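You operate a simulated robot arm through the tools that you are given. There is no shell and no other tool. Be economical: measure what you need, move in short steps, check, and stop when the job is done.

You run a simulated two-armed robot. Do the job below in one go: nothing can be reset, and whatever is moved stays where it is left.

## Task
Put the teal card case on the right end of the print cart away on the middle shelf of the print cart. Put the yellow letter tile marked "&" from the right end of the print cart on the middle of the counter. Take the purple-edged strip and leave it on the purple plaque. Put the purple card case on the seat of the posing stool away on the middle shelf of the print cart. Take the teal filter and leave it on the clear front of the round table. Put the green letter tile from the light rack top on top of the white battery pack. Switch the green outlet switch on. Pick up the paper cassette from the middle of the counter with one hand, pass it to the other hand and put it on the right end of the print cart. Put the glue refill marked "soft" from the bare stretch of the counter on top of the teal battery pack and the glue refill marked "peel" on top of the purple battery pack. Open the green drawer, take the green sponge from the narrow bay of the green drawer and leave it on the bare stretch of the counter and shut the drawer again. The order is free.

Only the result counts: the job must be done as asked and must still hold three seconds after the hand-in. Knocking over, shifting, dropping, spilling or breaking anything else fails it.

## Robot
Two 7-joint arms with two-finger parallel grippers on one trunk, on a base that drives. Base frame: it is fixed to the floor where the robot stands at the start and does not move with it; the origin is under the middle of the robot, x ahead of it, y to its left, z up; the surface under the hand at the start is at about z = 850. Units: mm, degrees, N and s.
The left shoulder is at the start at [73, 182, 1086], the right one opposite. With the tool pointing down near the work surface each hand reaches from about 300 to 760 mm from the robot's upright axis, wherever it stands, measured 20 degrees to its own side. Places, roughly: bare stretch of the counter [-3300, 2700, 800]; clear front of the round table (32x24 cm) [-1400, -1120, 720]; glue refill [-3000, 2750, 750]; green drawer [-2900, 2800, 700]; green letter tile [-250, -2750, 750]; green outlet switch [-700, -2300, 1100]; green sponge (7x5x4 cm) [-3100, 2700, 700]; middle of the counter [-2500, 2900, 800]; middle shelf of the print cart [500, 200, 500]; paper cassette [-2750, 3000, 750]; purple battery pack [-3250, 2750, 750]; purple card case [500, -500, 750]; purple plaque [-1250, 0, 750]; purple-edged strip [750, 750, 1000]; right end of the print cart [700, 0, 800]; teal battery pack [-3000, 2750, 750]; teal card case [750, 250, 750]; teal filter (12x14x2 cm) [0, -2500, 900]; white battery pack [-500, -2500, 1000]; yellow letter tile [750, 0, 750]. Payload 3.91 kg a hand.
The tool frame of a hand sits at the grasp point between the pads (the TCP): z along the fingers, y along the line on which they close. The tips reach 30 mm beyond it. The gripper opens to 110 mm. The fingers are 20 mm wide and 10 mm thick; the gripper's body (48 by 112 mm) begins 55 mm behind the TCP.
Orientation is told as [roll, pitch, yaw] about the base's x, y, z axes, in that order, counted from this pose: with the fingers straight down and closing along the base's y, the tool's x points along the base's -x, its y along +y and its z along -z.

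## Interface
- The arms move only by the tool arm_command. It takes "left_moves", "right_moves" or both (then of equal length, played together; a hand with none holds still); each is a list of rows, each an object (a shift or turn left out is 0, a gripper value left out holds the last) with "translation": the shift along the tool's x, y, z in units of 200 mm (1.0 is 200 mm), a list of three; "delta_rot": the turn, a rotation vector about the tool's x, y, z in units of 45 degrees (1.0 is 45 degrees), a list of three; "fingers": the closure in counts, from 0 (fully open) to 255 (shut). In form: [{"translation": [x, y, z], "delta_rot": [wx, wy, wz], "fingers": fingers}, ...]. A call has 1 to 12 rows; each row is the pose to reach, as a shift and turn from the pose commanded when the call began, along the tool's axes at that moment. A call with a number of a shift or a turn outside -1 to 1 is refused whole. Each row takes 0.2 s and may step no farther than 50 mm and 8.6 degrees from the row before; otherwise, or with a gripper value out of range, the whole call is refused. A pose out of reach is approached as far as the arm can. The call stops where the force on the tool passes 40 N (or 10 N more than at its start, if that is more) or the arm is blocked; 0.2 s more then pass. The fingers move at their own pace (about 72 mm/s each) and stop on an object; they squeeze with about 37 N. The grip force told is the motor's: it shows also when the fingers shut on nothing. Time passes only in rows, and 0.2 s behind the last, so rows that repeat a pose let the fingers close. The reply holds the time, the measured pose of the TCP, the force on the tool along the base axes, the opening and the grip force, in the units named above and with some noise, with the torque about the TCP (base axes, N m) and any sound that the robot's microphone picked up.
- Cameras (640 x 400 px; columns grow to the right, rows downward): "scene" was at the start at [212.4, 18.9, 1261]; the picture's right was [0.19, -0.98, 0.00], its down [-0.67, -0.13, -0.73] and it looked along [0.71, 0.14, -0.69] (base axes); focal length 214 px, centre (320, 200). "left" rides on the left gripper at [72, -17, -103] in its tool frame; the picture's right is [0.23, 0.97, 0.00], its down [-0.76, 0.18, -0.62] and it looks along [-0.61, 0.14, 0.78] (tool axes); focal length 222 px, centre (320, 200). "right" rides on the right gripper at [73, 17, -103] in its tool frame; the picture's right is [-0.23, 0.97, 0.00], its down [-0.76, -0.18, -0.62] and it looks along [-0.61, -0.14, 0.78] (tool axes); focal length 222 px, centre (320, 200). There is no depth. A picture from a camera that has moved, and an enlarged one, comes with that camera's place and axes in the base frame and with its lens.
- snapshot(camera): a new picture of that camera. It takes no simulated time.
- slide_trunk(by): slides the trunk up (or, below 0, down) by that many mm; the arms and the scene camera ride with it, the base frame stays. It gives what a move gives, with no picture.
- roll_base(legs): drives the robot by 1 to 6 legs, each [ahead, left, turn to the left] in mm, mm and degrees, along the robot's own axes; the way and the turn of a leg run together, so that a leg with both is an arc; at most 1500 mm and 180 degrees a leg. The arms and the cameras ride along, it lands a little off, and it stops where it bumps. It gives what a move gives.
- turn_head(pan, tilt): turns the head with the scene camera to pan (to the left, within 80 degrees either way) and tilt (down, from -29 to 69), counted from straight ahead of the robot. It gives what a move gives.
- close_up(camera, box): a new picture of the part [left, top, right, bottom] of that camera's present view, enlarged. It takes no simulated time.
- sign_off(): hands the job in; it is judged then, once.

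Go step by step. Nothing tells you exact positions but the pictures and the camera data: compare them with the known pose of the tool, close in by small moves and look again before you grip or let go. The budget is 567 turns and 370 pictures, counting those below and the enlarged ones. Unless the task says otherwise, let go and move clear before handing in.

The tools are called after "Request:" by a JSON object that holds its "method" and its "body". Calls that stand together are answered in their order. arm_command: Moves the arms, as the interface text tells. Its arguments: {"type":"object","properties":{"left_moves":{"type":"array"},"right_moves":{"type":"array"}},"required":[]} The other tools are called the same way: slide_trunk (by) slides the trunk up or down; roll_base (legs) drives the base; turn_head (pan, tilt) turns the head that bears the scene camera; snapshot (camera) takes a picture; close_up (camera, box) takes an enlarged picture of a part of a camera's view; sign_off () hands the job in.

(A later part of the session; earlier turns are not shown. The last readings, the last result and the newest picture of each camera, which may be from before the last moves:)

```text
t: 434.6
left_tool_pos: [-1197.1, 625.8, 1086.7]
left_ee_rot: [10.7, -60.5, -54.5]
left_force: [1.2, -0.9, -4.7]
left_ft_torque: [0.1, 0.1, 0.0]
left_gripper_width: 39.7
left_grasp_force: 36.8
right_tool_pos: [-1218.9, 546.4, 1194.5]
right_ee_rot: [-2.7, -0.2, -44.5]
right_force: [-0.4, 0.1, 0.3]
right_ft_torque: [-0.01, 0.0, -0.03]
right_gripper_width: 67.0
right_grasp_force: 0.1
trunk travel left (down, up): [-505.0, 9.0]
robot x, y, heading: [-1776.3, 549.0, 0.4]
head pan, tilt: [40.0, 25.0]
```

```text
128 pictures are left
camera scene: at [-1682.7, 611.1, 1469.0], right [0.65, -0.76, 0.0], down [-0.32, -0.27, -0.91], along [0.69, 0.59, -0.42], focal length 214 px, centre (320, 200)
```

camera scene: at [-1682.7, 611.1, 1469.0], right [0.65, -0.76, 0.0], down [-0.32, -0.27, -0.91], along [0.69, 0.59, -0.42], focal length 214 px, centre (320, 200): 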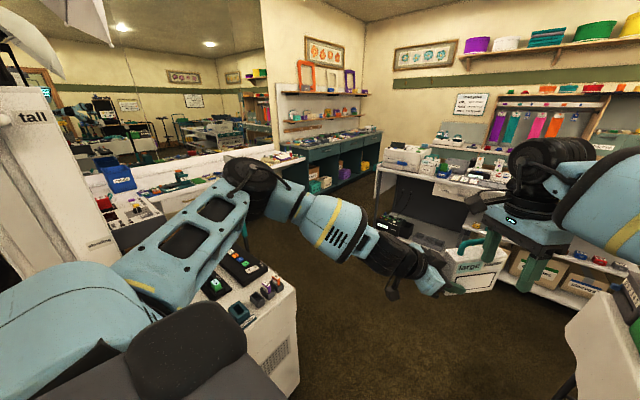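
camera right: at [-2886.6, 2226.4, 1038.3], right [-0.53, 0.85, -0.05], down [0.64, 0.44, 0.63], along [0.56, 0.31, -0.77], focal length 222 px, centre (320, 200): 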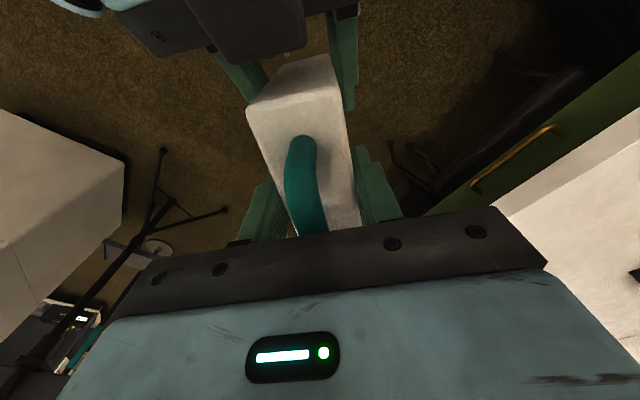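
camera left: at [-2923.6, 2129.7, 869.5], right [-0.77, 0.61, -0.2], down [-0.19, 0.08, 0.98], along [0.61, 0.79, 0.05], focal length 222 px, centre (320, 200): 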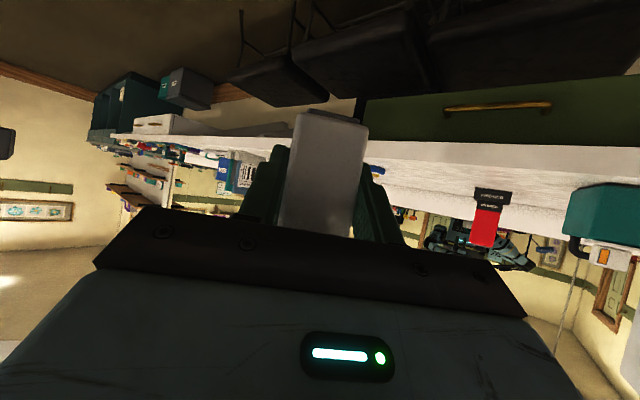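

Request:
{"method": "roll_base", "body": {"legs": [[1400, 0, 0]]}}

Request:
{"method": "turn_head", "body": {"pan": -10, "tilt": 35}}

Request:
{"method": "snapshot", "body": {"camera": "scene"}}

```text
t: 441.5
left_tool_pos: [204.0, 635.1, 1087.3]
left_ee_rot: [10.6, -60.6, -54.5]
left_force: [0.3, 0.2, -3.0]
left_ft_torque: [0.13, 0.12, 0.0]
left_gripper_width: 39.7
left_grasp_force: 36.7
right_tool_pos: [182.1, 554.5, 1195.7]
right_ee_rot: [-2.5, -0.3, -44.5]
right_force: [0.2, -0.2, 0.3]
right_ft_torque: [0.0, 0.01, -0.01]
right_gripper_width: 67.1
right_grasp_force: 0.2
trunk travel left (down, up): [-505.0, 9.0]
robot x, y, heading: [-373.8, 557.0, 0.6]
head pan, tilt: [40.0, 25.0]
```

```text
t: 442.7
left_tool_pos: [204.3, 636.6, 1086.4]
left_ee_rot: [10.7, -60.4, -54.6]
left_force: [-0.1, -0.8, -3.1]
left_ft_torque: [0.11, 0.09, 0.01]
left_gripper_width: 39.8
left_grasp_force: 37.1
right_tool_pos: [184.3, 556.0, 1193.7]
right_ee_rot: [-2.5, -0.2, -44.5]
right_force: [-1.0, 0.7, -0.5]
right_ft_torque: [0.01, -0.04, 0.0]
right_gripper_width: 66.8
right_grasp_force: 0.1
trunk travel left (down, up): [-505.0, 9.0]
robot x, y, heading: [-373.3, 554.9, 0.6]
head pan, tilt: [-10.0, 35.0]
```

```text
127 pictures are left
camera scene: at [-264.8, 547.0, 1453.2], right [-0.17, -0.99, 0.0], down [-0.57, 0.1, -0.82], along [0.81, -0.14, -0.57], focal length 214 px, centre (320, 200)
```

scene: 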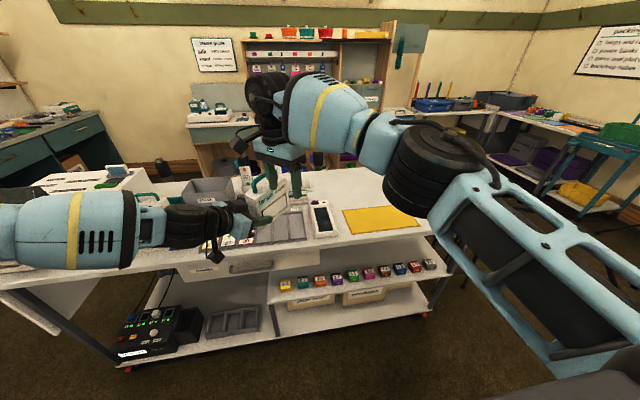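

Request:
{"method": "roll_base", "body": {"legs": [[320, 0, -0.6], [0, -560, 0]]}}

Request:
{"method": "turn_head", "body": {"pan": 5, "tilt": 45}}

Request:
{"method": "snapshot", "body": {"camera": "scene"}}

Request:
{"method": "snapshot", "body": {"camera": "left"}}

```text
t: 449.8
left_tool_pos: [521.7, 71.8, 1085.8]
left_ee_rot: [10.6, -60.5, -55.3]
left_force: [-0.2, -0.1, -3.0]
left_ft_torque: [0.1, 0.12, 0.01]
left_gripper_width: 39.9
left_grasp_force: 36.9
right_tool_pos: [499.5, -8.1, 1195.7]
right_ee_rot: [-2.5, -0.3, -45.3]
right_force: [-0.1, 0.8, 0.3]
right_ft_torque: [0.01, -0.03, 0.0]
right_gripper_width: 66.5
right_grasp_force: 0.3
trunk travel left (down, up): [-505.0, 9.0]
robot x, y, heading: [-56.4, -0.9, -0.3]
head pan, tilt: [-10.0, 35.0]
```

```text
t: 450.6
left_tool_pos: [521.6, 71.9, 1085.8]
left_ee_rot: [10.6, -60.4, -55.3]
left_force: [-0.3, 0.2, -3.3]
left_ft_torque: [0.14, 0.1, 0.02]
left_gripper_width: 39.7
left_grasp_force: 36.9
right_tool_pos: [497.8, -8.0, 1194.7]
right_ee_rot: [-2.6, -0.3, -45.3]
right_force: [-0.6, -0.9, -0.1]
right_ft_torque: [0.0, 0.01, -0.01]
right_gripper_width: 67.0
right_grasp_force: 0.1
trunk travel left (down, up): [-505.0, 9.0]
robot x, y, heading: [-57.0, 1.0, -0.4]
head pan, tilt: [5.0, 45.0]
```

```text
126 pictures are left
camera scene: at [45.1, 12.0, 1438.5], right [0.08, -1.0, 0.0], down [-0.7, -0.06, -0.71], along [0.7, 0.06, -0.71], focal length 214 px, centre (320, 200)
```

scene: 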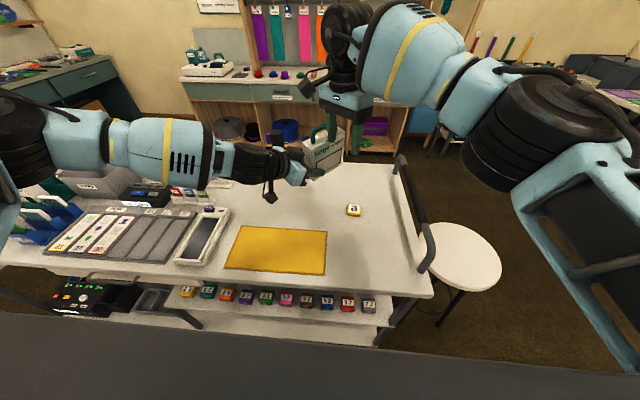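

```text
125 pictures are left
camera left: at [423.7, 152.6, 1070.6], right [0.63, 0.77, -0.11], down [-0.06, 0.19, 0.98], along [0.77, -0.62, 0.16], focal length 222 px, centre (320, 200)
```

left: 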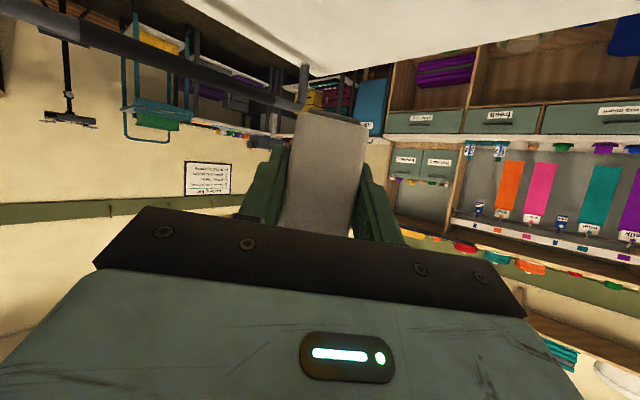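

First move the right hand clear, then re-level the cassette.

Request:
{"method": "arm_command", "body": {"right_moves": [{"translation": [-0.04, -0.2, 0]}, {"translation": [-0.08, -0.42, 0]}, {"translation": [-0.12, -0.64, 0]}, {"translation": [-0.18, -0.86, 0]}], "left_moves": [{"delta_rot": [0.016, 0.032, -0.028]}, {"delta_rot": [0.033, 0.063, -0.055]}, {"delta_rot": [0.05, 0.095, -0.083]}, {"delta_rot": [0.066, 0.126, -0.11]}]}}

Request:
{"method": "snapshot", "body": {"camera": "scene"}}

Request:
{"method": "close_up", "body": {"camera": "scene", "box": [240, 100, 400, 200]}}

```text
t: 451.6
left_tool_pos: [520.9, 69.2, 1087.1]
left_ee_rot: [-0.9, -55.2, -45.2]
left_force: [-0.6, -0.6, -3.0]
left_ft_torque: [0.15, 0.09, 0.06]
left_gripper_width: 40.0
left_grasp_force: 36.8
right_tool_pos: [399.6, -156.2, 1203.0]
right_ee_rot: [-2.5, -0.2, -45.3]
right_force: [-0.8, 0.0, -0.1]
right_ft_torque: [0.04, -0.02, 0.0]
right_gripper_width: 66.7
right_grasp_force: 0.1
trunk travel left (down, up): [-505.0, 9.0]
robot x, y, heading: [-59.7, 3.2, -0.4]
head pan, tilt: [5.0, 45.0]
```

```text
124 pictures are left
camera scene: at [44.3, 10.1, 1438.5], right [0.08, -1.0, 0.0], down [-0.7, -0.06, -0.71], along [0.71, 0.06, -0.71], focal length 214 px, centre (320, 200)
```

scene: 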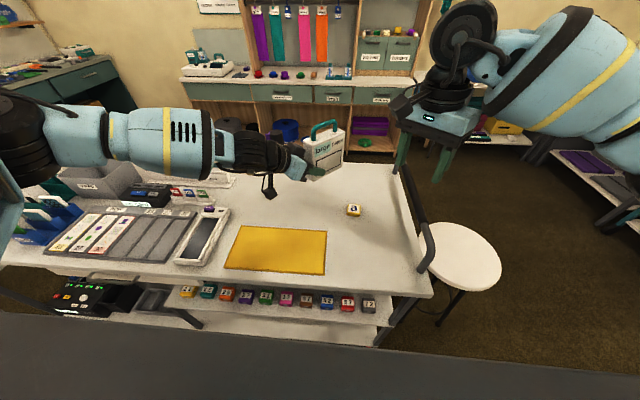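

```text
4.00 times, centred on (320, 150) of scene
camera zoom: at [44.3, 10.1, 1438.5], right [0.08, -1.0, 0.0], down [-0.7, -0.06, -0.71], along [0.71, 0.06, -0.71], focal length 858 px, centre (320, 400)
```

zoom: 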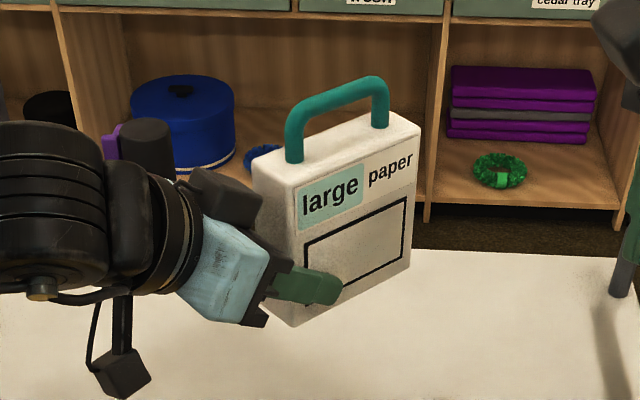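

Request:
{"method": "arm_command", "body": {"left_moves": [{"translation": [0.11, 0.07, 0.14]}, {"translation": [0.22, 0.14, 0.28]}, {"translation": [0.33, 0.21, 0.42]}, {"translation": [0.445, 0.283, 0.56]}]}}

Request:
{"method": "snapshot", "body": {"camera": "scene"}}

```text
t: 452.6
left_tool_pos: [529.4, 119.9, 1025.9]
left_ee_rot: [-1.0, -55.1, -45.0]
left_force: [0.7, 0.8, -4.0]
left_ft_torque: [0.12, 0.1, 0.02]
left_gripper_width: 39.8
left_grasp_force: 37.0
left hand out of reach, approached as far as the arm can: row 1, 2, 3, 4
right_tool_pos: [401.4, -154.5, 1203.0]
right_ee_rot: [-2.6, -0.3, -45.3]
right_force: [-0.7, 1.3, 0.1]
right_ft_torque: [0.05, -0.03, 0.0]
right_gripper_width: 67.0
right_grasp_force: 0.0
trunk travel left (down, up): [-505.0, 9.0]
robot x, y, heading: [-58.1, 2.8, -0.4]
head pan, tilt: [5.0, 45.0]
```

```text
122 pictures are left
camera scene: at [45.0, 11.8, 1438.4], right [0.08, -1.0, 0.0], down [-0.7, -0.06, -0.71], along [0.7, 0.06, -0.71], focal length 214 px, centre (320, 200)
```

scene: 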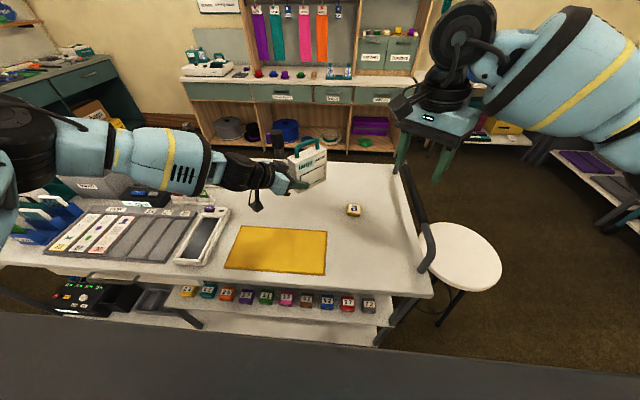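

Request:
{"method": "slide_trunk", "body": {"by": -70}}

Request:
{"method": "roll_base", "body": {"legs": [[55, -35, 0]]}}

Request:
{"method": "close_up", "body": {"camera": "scene", "box": [200, 110, 420, 247]}}

```text
t: 453.7
left_tool_pos: [528.8, 118.0, 955.7]
left_ee_rot: [-0.9, -55.3, -45.3]
left_force: [0.3, -0.1, -3.2]
left_ft_torque: [0.11, 0.11, 0.04]
left_gripper_width: 39.9
left_grasp_force: 36.6
right_tool_pos: [401.5, -155.3, 1133.5]
right_ee_rot: [-2.5, -0.2, -45.3]
right_force: [0.0, 0.6, 0.2]
right_ft_torque: [0.0, -0.02, -0.01]
right_gripper_width: 66.9
right_grasp_force: 0.0
trunk travel left (down, up): [-435.0, 79.0]
robot x, y, heading: [-59.1, 2.2, -0.0]
head pan, tilt: [5.0, 45.0]
```

```text
t: 454.7
left_tool_pos: [582.5, 82.7, 955.2]
left_ee_rot: [-1.0, -55.2, -45.1]
left_force: [-0.4, 0.5, -2.9]
left_ft_torque: [0.14, 0.1, 0.01]
left_gripper_width: 39.8
left_grasp_force: 36.9
right_tool_pos: [454.9, -189.9, 1132.6]
right_ee_rot: [-2.7, -0.2, -45.2]
right_force: [-0.3, 0.4, -0.8]
right_ft_torque: [0.01, 0.03, -0.06]
right_gripper_width: 67.2
right_grasp_force: 0.0
trunk travel left (down, up): [-435.0, 79.0]
robot x, y, heading: [-7.5, -29.2, -0.4]
head pan, tilt: [5.0, 45.0]
```

```text
2.91 times, centred on (310, 178) of scene
camera zoom: at [171.8, -23.5, 1355.2], right [0.08, -1.0, 0.0], down [-0.71, -0.06, -0.71], along [0.7, 0.06, -0.71], focal length 624 px, centre (349, 262)
```

zoom: 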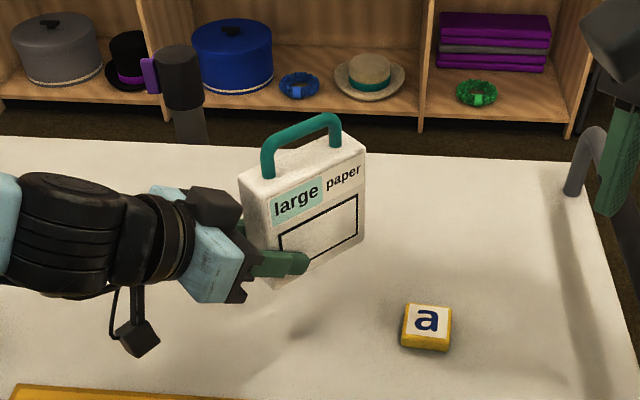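

Request:
{"method": "slide_trunk", "body": {"by": -50}}

Request:
{"method": "slide_trunk", "body": {"by": -8}}

Request:
{"method": "close_up", "body": {"camera": "scene", "box": [200, 110, 420, 247]}}

```text
t: 455.6
left_tool_pos: [582.0, 84.3, 904.9]
left_ee_rot: [-0.9, -55.3, -45.2]
left_force: [-0.2, 0.5, -3.3]
left_ft_torque: [0.12, 0.18, 0.01]
left_gripper_width: 39.8
left_grasp_force: 37.5
right_tool_pos: [455.9, -189.0, 1083.9]
right_ee_rot: [-2.4, -0.3, -45.3]
right_force: [0.4, 0.6, 1.0]
right_ft_torque: [-0.01, -0.01, 0.03]
right_gripper_width: 66.7
right_grasp_force: 0.0
trunk travel left (down, up): [-385.0, 129.0]
robot x, y, heading: [-3.7, -31.6, -0.1]
head pan, tilt: [5.0, 45.0]
```

```text
t: 456.1
left_tool_pos: [582.2, 84.3, 896.9]
left_ee_rot: [-1.0, -55.2, -45.1]
left_force: [0.9, -0.1, -3.7]
left_ft_torque: [0.08, 0.11, 0.02]
left_gripper_width: 40.1
left_grasp_force: 36.9
right_tool_pos: [455.9, -190.3, 1075.3]
right_ee_rot: [-2.5, -0.3, -45.2]
right_force: [-0.1, -0.2, 0.3]
right_ft_torque: [-0.01, -0.01, -0.03]
right_gripper_width: 66.6
right_grasp_force: 0.1
trunk travel left (down, up): [-377.0, 137.0]
robot x, y, heading: [-4.9, -30.2, -0.5]
head pan, tilt: [5.0, 45.0]
```

```text
2.91 times, centred on (310, 178) of scene
camera zoom: at [199.3, -23.4, 1287.7], right [0.08, -1.0, 0.0], down [-0.7, -0.06, -0.71], along [0.7, 0.06, -0.71], focal length 624 px, centre (349, 262)
```

zoom: 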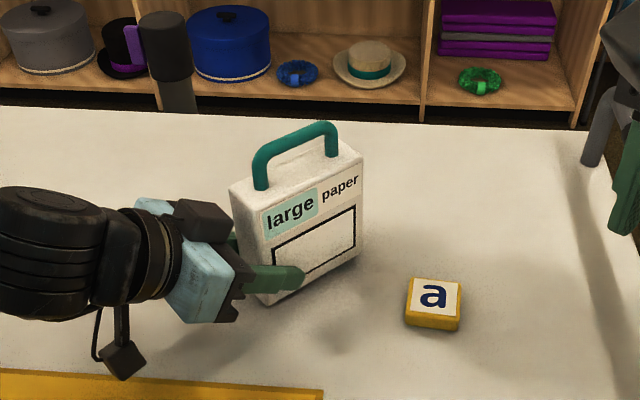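

Request:
{"method": "slide_trunk", "body": {"by": -4}}

Request:
{"method": "slide_trunk", "body": {"by": -4}}

```text
t: 456.7
left_tool_pos: [582.5, 83.9, 893.0]
left_ee_rot: [-0.9, -55.3, -45.0]
left_force: [0.0, 0.4, -3.2]
left_ft_torque: [0.08, 0.11, 0.01]
left_gripper_width: 39.9
left_grasp_force: 36.8
right_tool_pos: [455.3, -189.4, 1071.3]
right_ee_rot: [-2.4, -0.2, -45.2]
right_force: [0.4, -0.1, 0.4]
right_ft_torque: [0.02, -0.01, 0.0]
right_gripper_width: 67.0
right_grasp_force: 0.1
trunk travel left (down, up): [-373.0, 141.0]
robot x, y, heading: [-5.0, -36.0, -0.3]
head pan, tilt: [5.0, 45.0]
```

```text
t: 457.2
left_tool_pos: [582.7, 84.0, 891.2]
left_ee_rot: [-0.6, -55.5, -45.3]
left_force: [-0.3, 1.5, 12.6]
left_ft_torque: [0.42, -0.01, -0.02]
left_gripper_width: 40.0
left_grasp_force: 37.2
right_tool_pos: [454.9, -188.6, 1068.4]
right_ee_rot: [-2.6, -0.4, -45.2]
right_force: [0.3, 0.2, 0.5]
right_ft_torque: [0.0, -0.02, 0.0]
right_gripper_width: 66.8
right_grasp_force: 0.0
trunk travel left (down, up): [-369.0, 145.0]
robot x, y, heading: [-2.0, -33.3, -0.5]
head pan, tilt: [5.0, 45.0]
```

Contact. Release and withdraw along the finger axis.

Request:
{"method": "arm_command", "body": {"left_moves": [{"fingers": 120}, {"fingers": 120}, {"fingers": 120}]}}

Request:
{"method": "arm_command", "body": {"left_moves": [{"translation": [0, 0, -0.15]}, {"translation": [0, 0, -0.35]}, {"translation": [0, 0, -0.55]}, {"translation": [-0.1, 0, -0.7]}]}}

Request:
{"method": "close_up", "body": {"camera": "scene", "box": [200, 110, 420, 247]}}

```text
t: 458.0
left_tool_pos: [581.4, 85.3, 889.7]
left_ee_rot: [-1.0, -55.2, -45.0]
left_force: [-0.8, -0.2, 0.3]
left_ft_torque: [-0.02, -0.02, 0.02]
left_gripper_width: 58.0
left_grasp_force: 0.1
right_tool_pos: [454.8, -188.8, 1067.0]
right_ee_rot: [-2.6, -0.4, -45.3]
right_force: [0.0, -0.6, 0.0]
right_ft_torque: [-0.01, 0.01, -0.02]
right_gripper_width: 66.9
right_grasp_force: 0.1
trunk travel left (down, up): [-369.0, 145.0]
robot x, y, heading: [-9.8, -32.4, -0.5]
head pan, tilt: [5.0, 45.0]
```

```text
t: 459.0
left_tool_pos: [509.4, 159.0, 984.9]
left_ee_rot: [-1.0, -55.3, -45.1]
left_force: [-0.2, -0.3, -1.4]
left_ft_torque: [0.03, 0.01, -0.01]
left_gripper_width: 58.1
left_grasp_force: 0.1
right_tool_pos: [455.1, -190.2, 1067.3]
right_ee_rot: [-2.5, -0.3, -45.2]
right_force: [0.2, -0.2, -0.1]
right_ft_torque: [0.01, -0.01, 0.01]
right_gripper_width: 66.7
right_grasp_force: 0.1
trunk travel left (down, up): [-369.0, 145.0]
robot x, y, heading: [-1.9, -32.9, -0.4]
head pan, tilt: [5.0, 45.0]
```

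```text
2.91 times, centred on (310, 178) of scene
camera zoom: at [201.3, -24.2, 1279.2], right [0.08, -1.0, 0.0], down [-0.7, -0.06, -0.71], along [0.71, 0.06, -0.71], focal length 624 px, centre (349, 262)
```

zoom: 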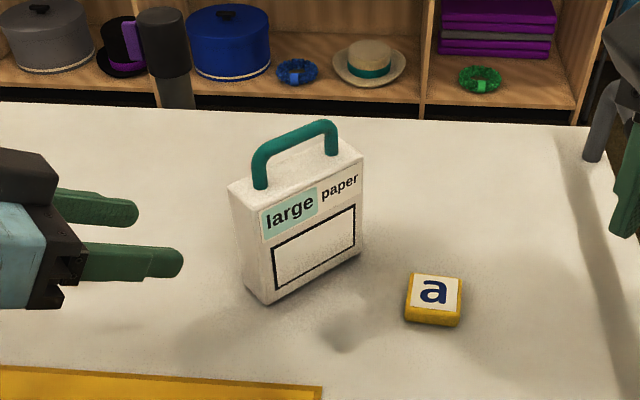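

The cassette stands on the cart. Now the south side: raise, tidy both hands, and go.

Request:
{"method": "slide_trunk", "body": {"by": 110}}

Request:
{"method": "arm_command", "body": {"left_moves": [{"delta_rot": [-0.14, 0, -0.098]}, {"delta_rot": [-0.28, 0, -0.196]}, {"delta_rot": [-0.42, 0, -0.294]}, {"delta_rot": [-0.56, 0, -0.39]}, {"delta_rot": [-0.7, 0, -0.49]}, {"delta_rot": [-0.819, 0, -0.574]}], "right_moves": [{"delta_rot": [0, 0, -0.16]}, {"delta_rot": [0, 0, -0.32]}, {"delta_rot": [0, 0, -0.48]}, {"delta_rot": [0, 0, -0.64]}, {"delta_rot": [0, 0, -0.82]}, {"delta_rot": [0.04, 0, -0.98]}]}}

Request:
{"method": "roll_base", "body": {"legs": [[-50, 0, 0], [0, -900, 0], [0, 0, -90]]}}

Request:
{"method": "turn_head", "body": {"pan": 0, "tilt": 20}}

Request:
{"method": "snapshot", "body": {"camera": "scene"}}

```text
t: 460.4
left_tool_pos: [510.7, 159.8, 1094.2]
left_ee_rot: [-1.1, -55.2, -45.0]
left_force: [0.1, -1.3, 0.3]
left_ft_torque: [0.02, 0.02, 0.03]
left_gripper_width: 58.4
left_grasp_force: 0.1
right_tool_pos: [455.5, -189.5, 1175.9]
right_ee_rot: [-2.7, -0.3, -45.2]
right_force: [0.9, 0.6, 0.2]
right_ft_torque: [0.02, 0.04, -0.01]
right_gripper_width: 66.9
right_grasp_force: 0.1
trunk travel left (down, up): [-479.0, 35.0]
robot x, y, heading: [-2.9, -34.0, -0.5]
head pan, tilt: [5.0, 45.0]
```

```text
t: 461.8
left_tool_pos: [511.2, 159.2, 1094.4]
left_ee_rot: [-1.1, -54.8, 0.1]
left_force: [0.2, -0.2, 0.5]
left_ft_torque: [-0.02, 0.02, 0.02]
left_gripper_width: 58.4
left_grasp_force: 0.1
right_tool_pos: [456.0, -189.0, 1175.9]
right_ee_rot: [-3.6, 2.3, -1.2]
right_force: [0.2, 0.6, 1.2]
right_ft_torque: [-0.03, -0.01, 0.01]
right_gripper_width: 67.0
right_grasp_force: 0.1
trunk travel left (down, up): [-479.0, 35.0]
robot x, y, heading: [-8.2, -30.9, -0.4]
head pan, tilt: [5.0, 45.0]
```

```text
t: 474.4
left_tool_pos: [120.9, -1448.1, 1094.8]
left_ee_rot: [-1.0, -54.8, -91.0]
left_force: [-0.3, -0.4, 0.4]
left_ft_torque: [0.0, 0.01, -0.02]
left_gripper_width: 58.2
left_grasp_force: 0.1
right_tool_pos: [-225.7, -1386.7, 1175.9]
right_ee_rot: [-3.7, 2.2, -92.1]
right_force: [0.0, 0.0, -0.8]
right_ft_torque: [-0.02, -0.03, 0.02]
right_gripper_width: 66.6
right_grasp_force: 0.0
trunk travel left (down, up): [-479.0, 35.0]
robot x, y, heading: [-59.8, -927.8, -91.1]
head pan, tilt: [5.0, 45.0]
```

```text
t: 475.3
left_tool_pos: [121.1, -1447.3, 1095.8]
left_ee_rot: [-1.0, -54.8, -91.0]
left_force: [-0.1, -0.5, -0.3]
left_ft_torque: [-0.01, -0.01, 0.04]
left_gripper_width: 58.3
left_grasp_force: 0.0
right_tool_pos: [-225.6, -1385.8, 1176.8]
right_ee_rot: [-3.6, 2.2, -92.1]
right_force: [-0.2, -0.3, -0.4]
right_ft_torque: [0.01, -0.03, -0.01]
right_gripper_width: 66.9
right_grasp_force: 0.0
trunk travel left (down, up): [-479.0, 35.0]
robot x, y, heading: [-59.6, -927.8, -91.6]
head pan, tilt: [0.0, 20.0]
```

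```text
118 pictures are left
camera scene: at [-65.1, -1075.5, 1448.4], right [-1.0, 0.02, 0.0], down [0.01, 0.34, -0.94], along [-0.02, -0.94, -0.34], focal length 214 px, centre (320, 200)
```

scene: 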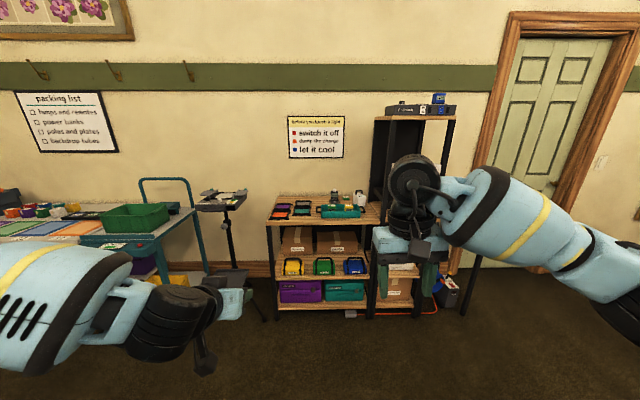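

Request:
{"method": "close_up", "body": {"camera": "scene", "box": [250, 90, 480, 234]}}

Request:
{"method": "close_up", "body": {"camera": "scene", "box": [180, 90, 380, 215]}}

Request:
{"method": "close_up", "body": {"camera": "scene", "box": [360, 220, 520, 320]}}

```text
2.78 times, centred on (365, 162) of scene
camera zoom: at [-65.1, -1075.5, 1448.4], right [-1.0, 0.02, 0.0], down [0.01, 0.34, -0.94], along [-0.02, -0.94, -0.34], focal length 596 px, centre (195, 306)
```

zoom: 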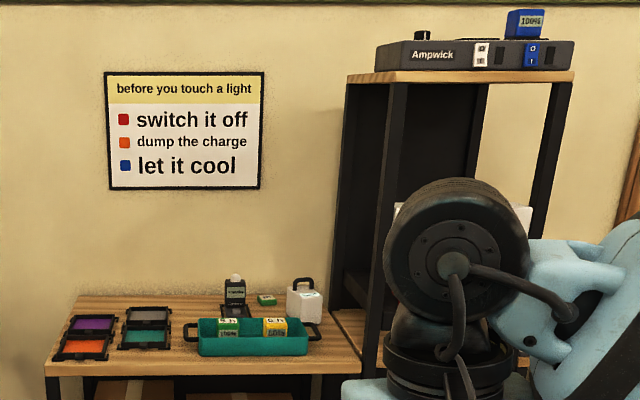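

```text
3.20 times, centred on (280, 152) of scene
camera zoom: at [-65.1, -1075.5, 1448.4], right [-1.0, 0.02, 0.0], down [0.01, 0.34, -0.94], along [-0.02, -0.94, -0.34], focal length 686 px, centre (448, 352)
```

zoom: 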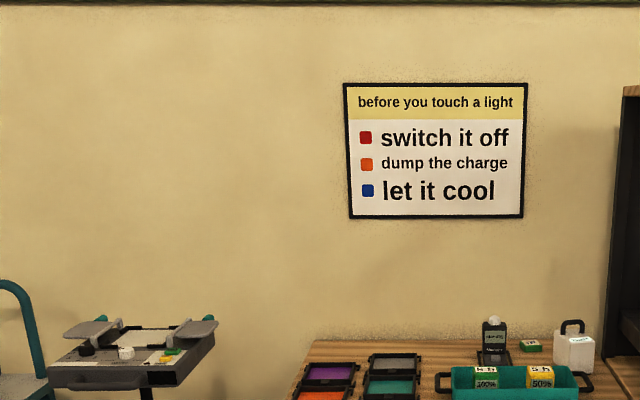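

```text
4.00 times, centred on (440, 270) of scene
camera zoom: at [-65.1, -1075.5, 1448.4], right [-1.0, 0.02, 0.0], down [0.01, 0.34, -0.94], along [-0.02, -0.94, -0.34], focal length 858 px, centre (-160, -80)
```

zoom: 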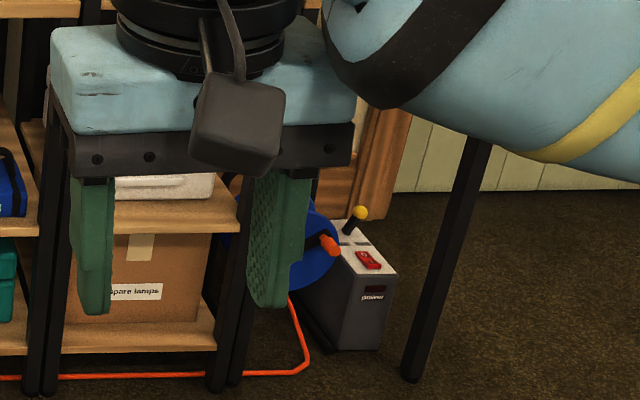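

I see the filters, a green tile and a white battery pack on the rack. I move closer with the right hand swung aside.

Request:
{"method": "roll_base", "body": {"legs": [[600, -100, 1.6]]}}

Request:
{"method": "turn_head", "body": {"pan": -10, "tilt": 25}}

Request:
{"method": "snapshot", "body": {"camera": "scene"}}

```text
t: 478.7
left_tool_pos: [29.5, -2038.2, 1096.0]
left_ee_rot: [-1.0, -54.8, -89.4]
left_force: [0.4, -0.9, -0.3]
left_ft_torque: [-0.03, 0.0, 0.02]
left_gripper_width: 58.2
left_grasp_force: 0.1
right_tool_pos: [-319.5, -1986.3, 1177.1]
right_ee_rot: [-3.6, 2.2, -90.6]
right_force: [-0.1, 0.0, 0.1]
right_ft_torque: [0.01, 0.0, -0.02]
right_gripper_width: 67.0
right_grasp_force: 0.1
trunk travel left (down, up): [-479.0, 35.0]
robot x, y, heading: [-165.9, -1525.6, -89.8]
head pan, tilt: [0.0, 20.0]
```

```text
t: 479.5
left_tool_pos: [29.3, -2039.2, 1094.6]
left_ee_rot: [-1.0, -54.6, -89.4]
left_force: [1.1, 0.2, 0.1]
left_ft_torque: [0.02, 0.0, 0.0]
left_gripper_width: 58.0
left_grasp_force: 0.1
right_tool_pos: [-318.4, -1987.3, 1176.6]
right_ee_rot: [-3.6, 2.2, -90.6]
right_force: [0.4, -0.2, -1.0]
right_ft_torque: [0.01, 0.0, 0.02]
right_gripper_width: 66.6
right_grasp_force: 0.1
trunk travel left (down, up): [-479.0, 35.0]
robot x, y, heading: [-163.2, -1527.1, -89.5]
head pan, tilt: [-10.0, 25.0]
```

```text
114 pictures are left
camera scene: at [-182.8, -1670.2, 1440.4], right [-0.99, 0.17, 0.0], down [0.07, 0.42, -0.91], along [-0.15, -0.89, -0.42], focal length 214 px, centre (320, 200)
```

scene: 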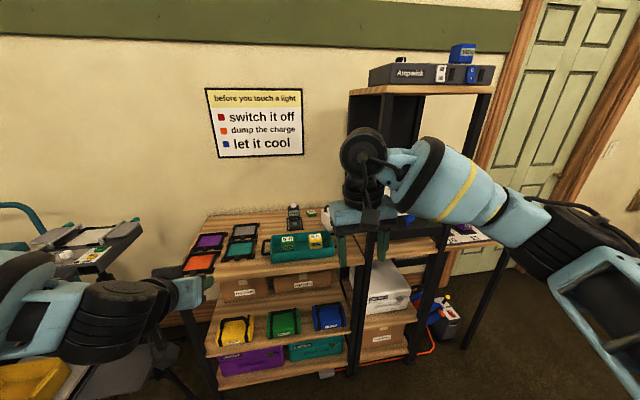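

Request:
{"method": "snapshot", "body": {"camera": "right"}}

Request:
{"method": "close_up", "body": {"camera": "scene", "box": [160, 190, 360, 315]}}

Request:
{"method": "close_up", "body": {"camera": "scene", "box": [330, 30, 530, 155]}}

```text
113 pictures are left
camera right: at [-295.1, -1918.4, 1281.3], right [0.97, -0.23, -0.07], down [-0.15, -0.78, 0.6], along [-0.2, -0.57, -0.79], focal length 222 px, centre (320, 200)
```

right: 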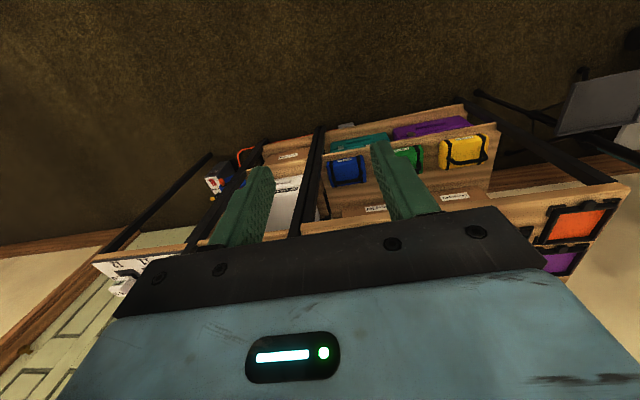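

```text
3.20 times, centred on (260, 252) of scene
camera zoom: at [-182.8, -1670.2, 1440.4], right [-0.99, 0.17, 0.0], down [0.07, 0.42, -0.91], along [-0.15, -0.89, -0.42], focal length 686 px, centre (512, 32)
```

zoom: 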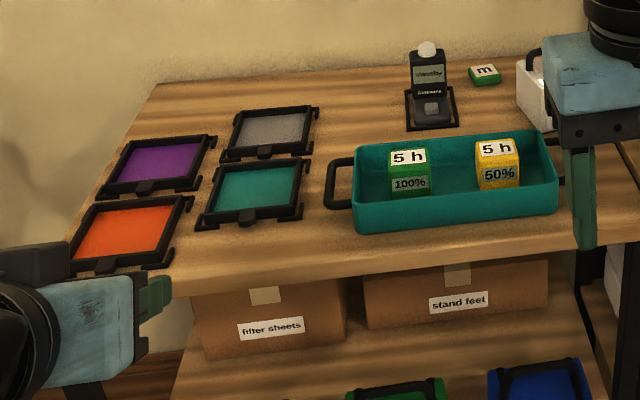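

```text
3.20 times, centred on (430, 92) of scene
camera zoom: at [-182.8, -1670.2, 1440.4], right [-0.99, 0.17, 0.0], down [0.07, 0.42, -0.91], along [-0.15, -0.89, -0.42], focal length 686 px, centre (-32, 544)
```

zoom: 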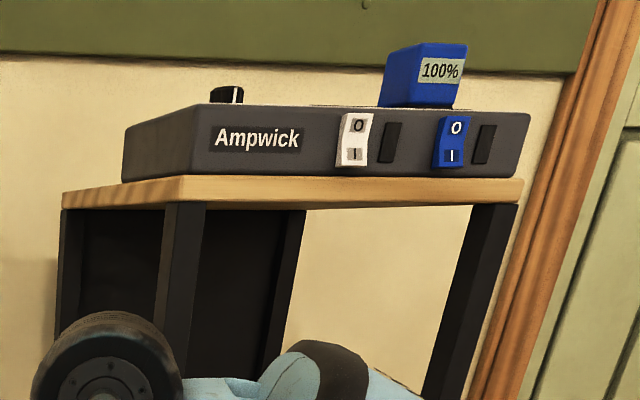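

Request:
{"method": "arm_command", "body": {"right_moves": [{"translation": [0.1, 0.2, 0], "delta_rot": [-0.08, -0.05, 0]}, {"translation": [0.2, 0.4, 0], "delta_rot": [-0.08, -0.05, 0]}, {"translation": [0.3, 0.6, 0], "delta_rot": [-0.08, -0.05, 0]}]}}

Request:
{"method": "turn_head", "body": {"pan": -30, "tilt": 25}}

Request:
{"method": "snapshot", "body": {"camera": "scene"}}

Request:
{"method": "close_up", "body": {"camera": "scene", "box": [260, 120, 460, 245]}}

```text
t: 480.3
left_tool_pos: [30.3, -2039.7, 1093.5]
left_ee_rot: [-1.1, -54.8, -89.3]
left_force: [0.0, -0.1, -1.1]
left_ft_torque: [-0.02, 0.03, 0.01]
left_gripper_width: 58.7
left_grasp_force: 0.1
right_tool_pos: [-197.0, -1928.8, 1170.6]
right_ee_rot: [-0.1, 0.0, -90.6]
right_force: [0.3, 1.2, 0.1]
right_ft_torque: [0.0, 0.0, -0.03]
right_gripper_width: 66.9
right_grasp_force: 0.1
trunk travel left (down, up): [-479.0, 35.0]
robot x, y, heading: [-167.7, -1525.9, -89.9]
head pan, tilt: [-10.0, 25.0]
```

```text
t: 481.1
left_tool_pos: [29.1, -2039.5, 1095.2]
left_ee_rot: [-1.0, -54.9, -89.4]
left_force: [-0.2, 0.4, 0.0]
left_ft_torque: [-0.02, 0.01, 0.0]
left_gripper_width: 58.4
left_grasp_force: 0.0
right_tool_pos: [-197.7, -1929.2, 1171.0]
right_ee_rot: [0.1, -0.1, -90.5]
right_force: [-0.5, 0.2, 0.5]
right_ft_torque: [0.03, 0.01, -0.01]
right_gripper_width: 66.8
right_grasp_force: 0.0
trunk travel left (down, up): [-479.0, 35.0]
robot x, y, heading: [-166.3, -1524.1, -89.6]
head pan, tilt: [-30.0, 25.0]
```

```text
110 pictures are left
camera scene: at [-212.9, -1659.3, 1440.3], right [-0.87, 0.5, 0.0], down [0.21, 0.37, -0.91], along [-0.45, -0.79, -0.42], focal length 214 px, centre (320, 200)
```

scene: 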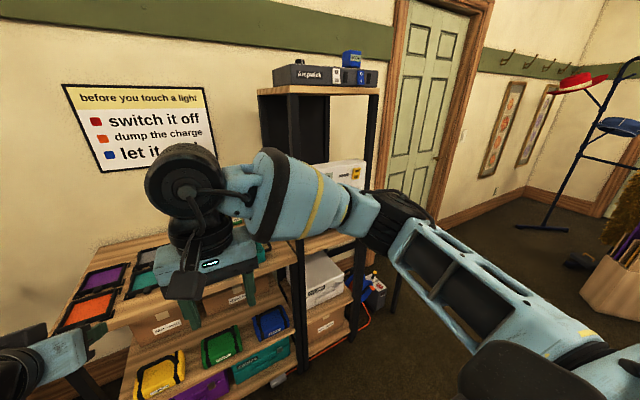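

```text
3.20 times, centred on (360, 182) of scene
camera zoom: at [-212.9, -1659.3, 1440.3], right [-0.87, 0.5, 0.0], down [0.21, 0.37, -0.91], along [-0.45, -0.79, -0.42], focal length 686 px, centre (192, 256)
```

zoom: 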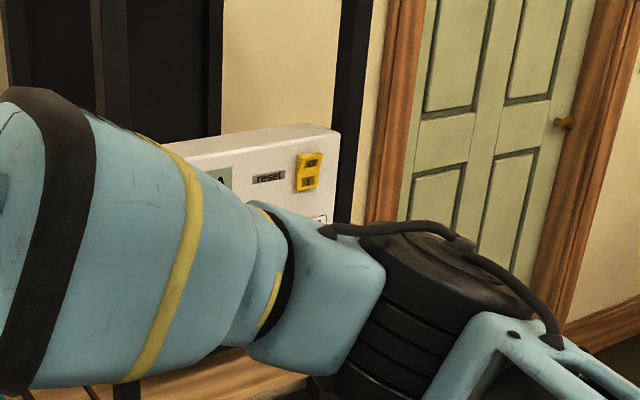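

Request:
{"method": "roll_base", "body": {"legs": [[0, -330, 0]]}}

Request:
{"method": "turn_head", "body": {"pan": -5, "tilt": 25}}

Request:
{"method": "snapshot", "body": {"camera": "scene"}}

Request:
{"method": "close_up", "body": {"camera": "scene", "box": [230, 120, 430, 245]}}

```text
t: 484.6
left_tool_pos: [-301.5, -2041.3, 1095.9]
left_ee_rot: [-1.1, -54.8, -89.5]
left_force: [0.7, -0.2, 0.5]
left_ft_torque: [0.01, 0.02, 0.0]
left_gripper_width: 57.9
left_grasp_force: 0.0
right_tool_pos: [-528.8, -1931.6, 1171.6]
right_ee_rot: [0.0, 0.0, -90.6]
right_force: [-0.1, 0.1, -0.7]
right_ft_torque: [0.03, -0.02, 0.02]
right_gripper_width: 66.8
right_grasp_force: 0.1
trunk travel left (down, up): [-479.0, 35.0]
robot x, y, heading: [-495.4, -1528.4, -89.8]
head pan, tilt: [-30.0, 25.0]
```

```text
t: 485.5
left_tool_pos: [-300.6, -2040.0, 1095.6]
left_ee_rot: [-1.1, -54.6, -89.6]
left_force: [-0.5, -0.4, 1.1]
left_ft_torque: [0.03, 0.02, 0.0]
left_gripper_width: 58.3
left_grasp_force: 0.1
right_tool_pos: [-528.8, -1930.8, 1170.4]
right_ee_rot: [0.1, -0.1, -90.6]
right_force: [-0.8, -0.1, 0.1]
right_ft_torque: [-0.01, 0.0, 0.01]
right_gripper_width: 66.8
right_grasp_force: 0.1
trunk travel left (down, up): [-479.0, 35.0]
robot x, y, heading: [-498.0, -1527.5, -89.7]
head pan, tilt: [-5.0, 25.0]
```

```text
108 pictures are left
camera scene: at [-505.6, -1672.2, 1440.4], right [-1.0, 0.09, 0.0], down [0.04, 0.42, -0.91], along [-0.08, -0.9, -0.42], focal length 214 px, centre (320, 200)
```

scene: 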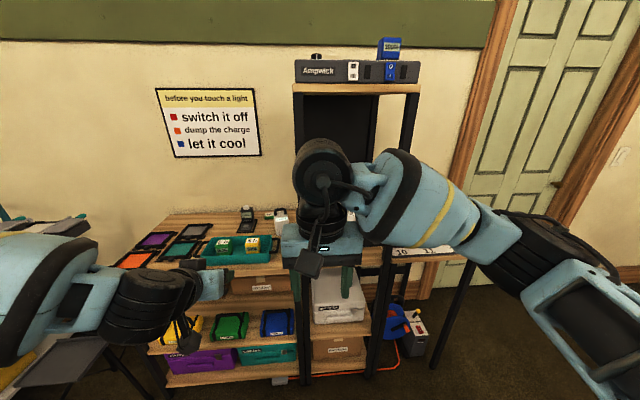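

```text
3.20 times, centred on (330, 182) of scene
camera zoom: at [-505.6, -1672.2, 1440.4], right [-1.0, 0.09, 0.0], down [0.04, 0.42, -0.91], along [-0.08, -0.9, -0.42], focal length 686 px, centre (288, 256)
```

zoom: 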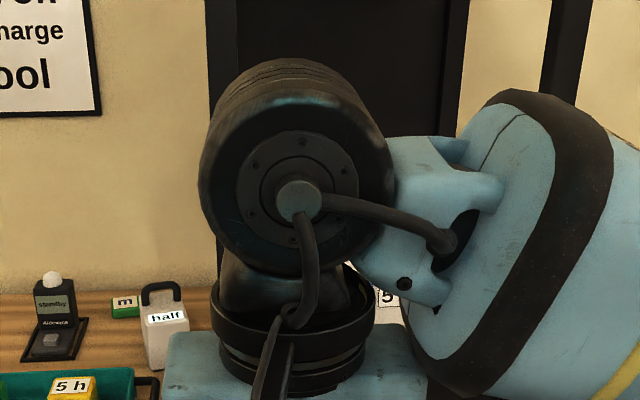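

Request:
{"method": "arm_command", "body": {"right_moves": [{"translation": [0, -0.1, 0.22]}, {"translation": [0, -0.2, 0.44]}, {"translation": [0, -0.3, 0.66]}, {"translation": [0, -0.4, 0.86]}, {"translation": [0, -0.5, 1.0]}]}}

Request:
{"method": "turn_head", "body": {"pan": -20, "tilt": 25}}

Request:
{"method": "snapshot", "body": {"camera": "scene"}}

Request:
{"method": "close_up", "body": {"camera": "scene", "box": [160, 130, 360, 255]}}

```text
t: 486.7
left_tool_pos: [-302.1, -2040.6, 1094.5]
left_ee_rot: [-0.9, -54.8, -89.5]
left_force: [-0.2, -0.8, -0.9]
left_ft_torque: [0.0, 0.0, -0.01]
left_gripper_width: 58.1
left_grasp_force: 0.0
right_tool_pos: [-630.9, -1930.0, 971.6]
right_ee_rot: [0.0, 0.0, -90.6]
right_force: [0.6, 0.1, -0.5]
right_ft_torque: [-0.02, 0.0, 0.02]
right_gripper_width: 66.9
right_grasp_force: 0.1
trunk travel left (down, up): [-479.0, 35.0]
robot x, y, heading: [-498.0, -1526.9, -90.1]
head pan, tilt: [-5.0, 25.0]
```

```text
t: 487.4
left_tool_pos: [-301.3, -2040.2, 1095.7]
left_ee_rot: [-1.1, -54.8, -89.5]
left_force: [0.3, 0.3, -0.5]
left_ft_torque: [-0.03, 0.03, 0.0]
left_gripper_width: 58.0
left_grasp_force: 0.0
right_tool_pos: [-628.6, -1930.5, 971.2]
right_ee_rot: [0.0, 0.0, -90.7]
right_force: [0.2, 0.1, -0.8]
right_ft_torque: [0.01, 0.01, 0.0]
right_gripper_width: 67.1
right_grasp_force: 0.0
trunk travel left (down, up): [-479.0, 35.0]
robot x, y, heading: [-499.9, -1524.3, -89.7]
head pan, tilt: [-20.0, 25.0]
```

```text
106 pictures are left
camera scene: at [-528.9, -1667.1, 1440.4], right [-0.94, 0.34, 0.0], down [0.14, 0.4, -0.91], along [-0.31, -0.85, -0.42], focal length 214 px, centre (320, 200)
```

scene: 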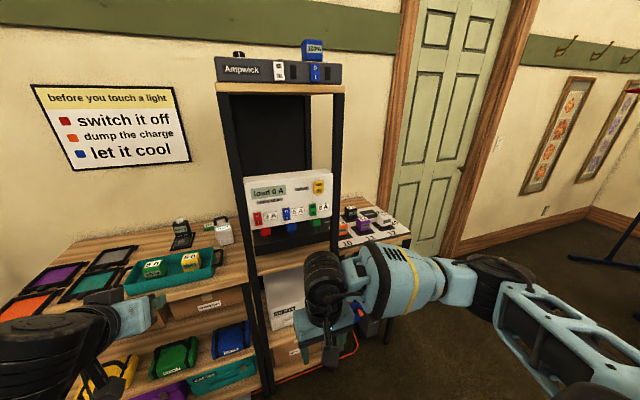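

```text
3.20 times, centred on (260, 192) of scene
camera zoom: at [-528.9, -1667.1, 1440.4], right [-0.94, 0.34, 0.0], down [0.14, 0.4, -0.91], along [-0.31, -0.85, -0.42], focal length 686 px, centre (512, 224)
```

zoom: 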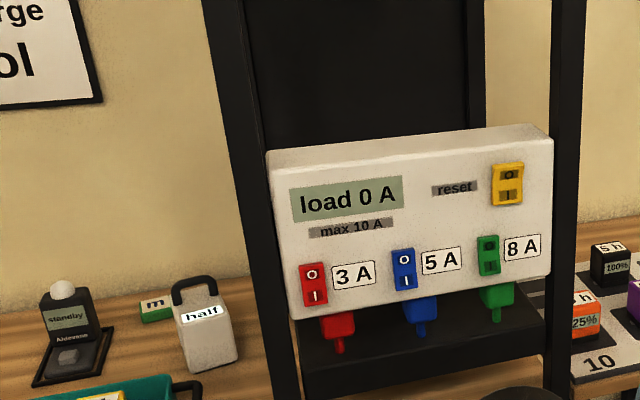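

Found it: the green 8 A rocker is near [-733,-2300,1090]; its lower half is "I". I'll press it with the right hand's closed fingers. First retract the left hand and shift the base.

Request:
{"method": "arm_command", "body": {"left_moves": [{"translation": [0.1, 0, -0.15]}, {"translation": [0.2, 0, -0.3]}, {"translation": [0.3, 0, -0.45]}], "right_moves": [{"translation": [0, 0, -0.1], "fingers": 255}, {"translation": [0, 0, -0.3]}, {"translation": [0, 0, -0.5]}]}}

Request:
{"method": "roll_base", "body": {"legs": [[0, -110, 0], [100, 0, 0]]}}

Request:
{"method": "arm_command", "body": {"right_moves": [{"delta_rot": [0, -0.18, 0]}, {"delta_rot": [0, -0.36, 0]}, {"delta_rot": [0, -0.54, 0]}, {"delta_rot": [0, -0.72, 0]}, {"delta_rot": [0, -0.9, 0]}, {"delta_rot": [0, -1, 0]}]}}

Request:
{"method": "arm_command", "body": {"right_moves": [{"delta_rot": [0, -0.17, 0]}, {"delta_rot": [0, -0.33, 0]}]}}

Request:
{"method": "snapshot", "body": {"camera": "right"}}

```text
t: 488.2
left_tool_pos: [-304.2, -1961.6, 1096.4]
left_ee_rot: [-1.1, -54.7, -89.4]
left_force: [0.0, 0.1, 0.0]
left_ft_torque: [0.0, -0.03, 0.01]
left_gripper_width: 58.2
left_grasp_force: 0.1
left hand out of reach, approached as far as the arm can: row 3
right_tool_pos: [-630.4, -1929.8, 1071.7]
right_ee_rot: [-0.2, 0.0, -90.6]
right_force: [-0.4, -0.1, 0.2]
right_ft_torque: [-0.02, 0.0, 0.01]
right_gripper_width: 0.2
right_grasp_force: 36.1
trunk travel left (down, up): [-479.0, 35.0]
robot x, y, heading: [-497.4, -1528.7, -89.7]
head pan, tilt: [-20.0, 25.0]
```

```text
t: 490.6
left_tool_pos: [-415.7, -2061.9, 1097.3]
left_ee_rot: [-1.0, -54.7, -89.6]
left_force: [-0.5, 0.1, 0.0]
left_ft_torque: [0.03, 0.02, 0.0]
left_gripper_width: 58.2
left_grasp_force: 0.1
right_tool_pos: [-738.1, -2030.0, 1071.2]
right_ee_rot: [0.0, 0.0, -90.6]
right_force: [0.3, -0.4, -0.5]
right_ft_torque: [-0.01, 0.0, -0.03]
right_gripper_width: 0.0
right_grasp_force: 37.2
trunk travel left (down, up): [-479.0, 35.0]
robot x, y, heading: [-614.4, -1628.3, -89.9]
head pan, tilt: [-20.0, 25.0]
```

```text
t: 492.0
left_tool_pos: [-415.1, -2062.4, 1096.8]
left_ee_rot: [-1.1, -54.7, -89.5]
left_force: [0.3, 0.1, 0.5]
left_ft_torque: [0.03, 0.0, 0.01]
left_gripper_width: 58.2
left_grasp_force: 0.0
right_tool_pos: [-739.7, -2030.3, 1071.2]
right_ee_rot: [0.0, -45.2, -90.6]
right_force: [-0.2, 0.1, -0.8]
right_ft_torque: [0.01, -0.01, 0.03]
right_gripper_width: 0.1
right_grasp_force: 37.3
trunk travel left (down, up): [-479.0, 35.0]
robot x, y, heading: [-609.4, -1627.1, -89.8]
head pan, tilt: [-20.0, 25.0]
```

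```text
t: 492.6
left_tool_pos: [-415.7, -2062.7, 1095.6]
left_ee_rot: [-1.1, -54.6, -89.5]
left_force: [0.5, 0.1, 0.4]
left_ft_torque: [0.01, -0.01, 0.0]
left_gripper_width: 58.1
left_grasp_force: 0.0
right_tool_pos: [-734.6, -2037.1, 1069.0]
right_ee_rot: [-0.1, -59.9, -90.5]
right_force: [-0.3, 0.6, 0.7]
right_ft_torque: [-0.01, -0.02, 0.03]
right_gripper_width: 0.1
right_grasp_force: 37.4
right hand out of reach, approached as far as the arm can: row 2
trunk travel left (down, up): [-479.0, 35.0]
robot x, y, heading: [-609.8, -1625.4, -90.0]
head pan, tilt: [-20.0, 25.0]
```

```text
104 pictures are left
camera right: at [-716.1, -1910.8, 1058.0], right [0.97, -0.12, 0.2], down [-0.18, 0.16, 0.97], along [-0.15, -0.98, 0.13], focal length 222 px, centre (320, 200)
```

right: 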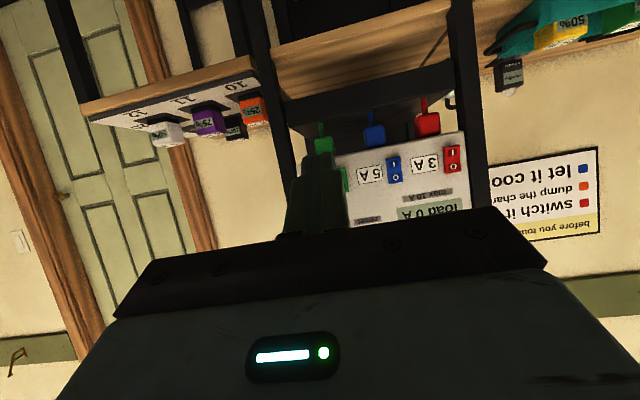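

Request:
{"method": "arm_command", "body": {"right_moves": [{"translation": [-0.12, -0.01, 0.19]}, {"translation": [-0.24, -0.02, 0.38]}, {"translation": [-0.36, -0.02, 0.57]}, {"translation": [-0.475, -0.02, 0.77]}]}}

Request:
{"method": "snapshot", "body": {"camera": "right"}}

Request:
{"method": "snapshot", "body": {"camera": "scene"}}

```text
t: 493.6
left_tool_pos: [-415.7, -2061.8, 1096.4]
left_ee_rot: [-1.1, -54.7, -89.6]
left_force: [-0.2, 0.3, -0.2]
left_ft_torque: [-0.01, -0.01, 0.0]
left_gripper_width: 58.2
left_grasp_force: 0.1
right_tool_pos: [-740.7, -2217.9, 1073.7]
right_ee_rot: [-0.1, -59.8, -90.5]
right_force: [-0.8, -0.2, 0.1]
right_ft_torque: [0.01, -0.03, 0.03]
right_gripper_width: 0.1
right_grasp_force: 36.3
trunk travel left (down, up): [-479.0, 35.0]
robot x, y, heading: [-610.3, -1627.7, -89.8]
head pan, tilt: [-20.0, 25.0]
```

```text
103 pictures are left
camera right: at [-722.9, -2092.7, 1062.7], right [0.97, -0.12, 0.2], down [-0.18, 0.16, 0.97], along [-0.15, -0.98, 0.13], focal length 222 px, centre (320, 200)
```

right: 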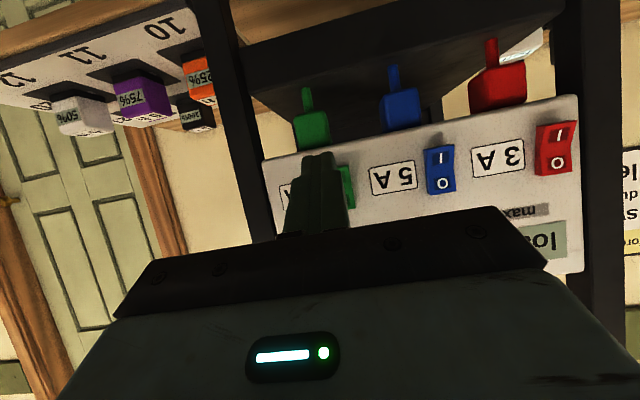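

```text
102 pictures are left
camera scene: at [-638.8, -1767.5, 1440.2], right [-0.94, 0.34, 0.0], down [0.14, 0.4, -0.91], along [-0.31, -0.85, -0.42], focal length 214 px, centre (320, 200)
```

scene: 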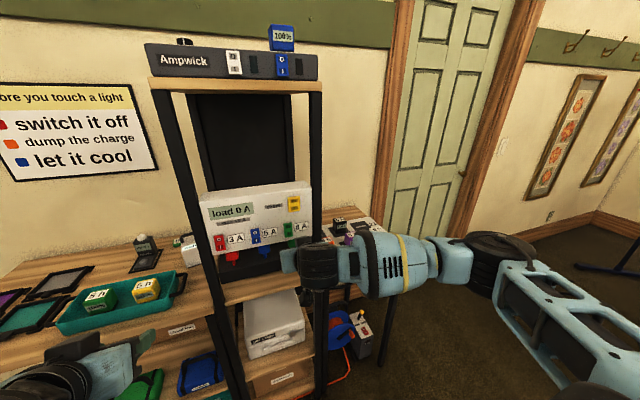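

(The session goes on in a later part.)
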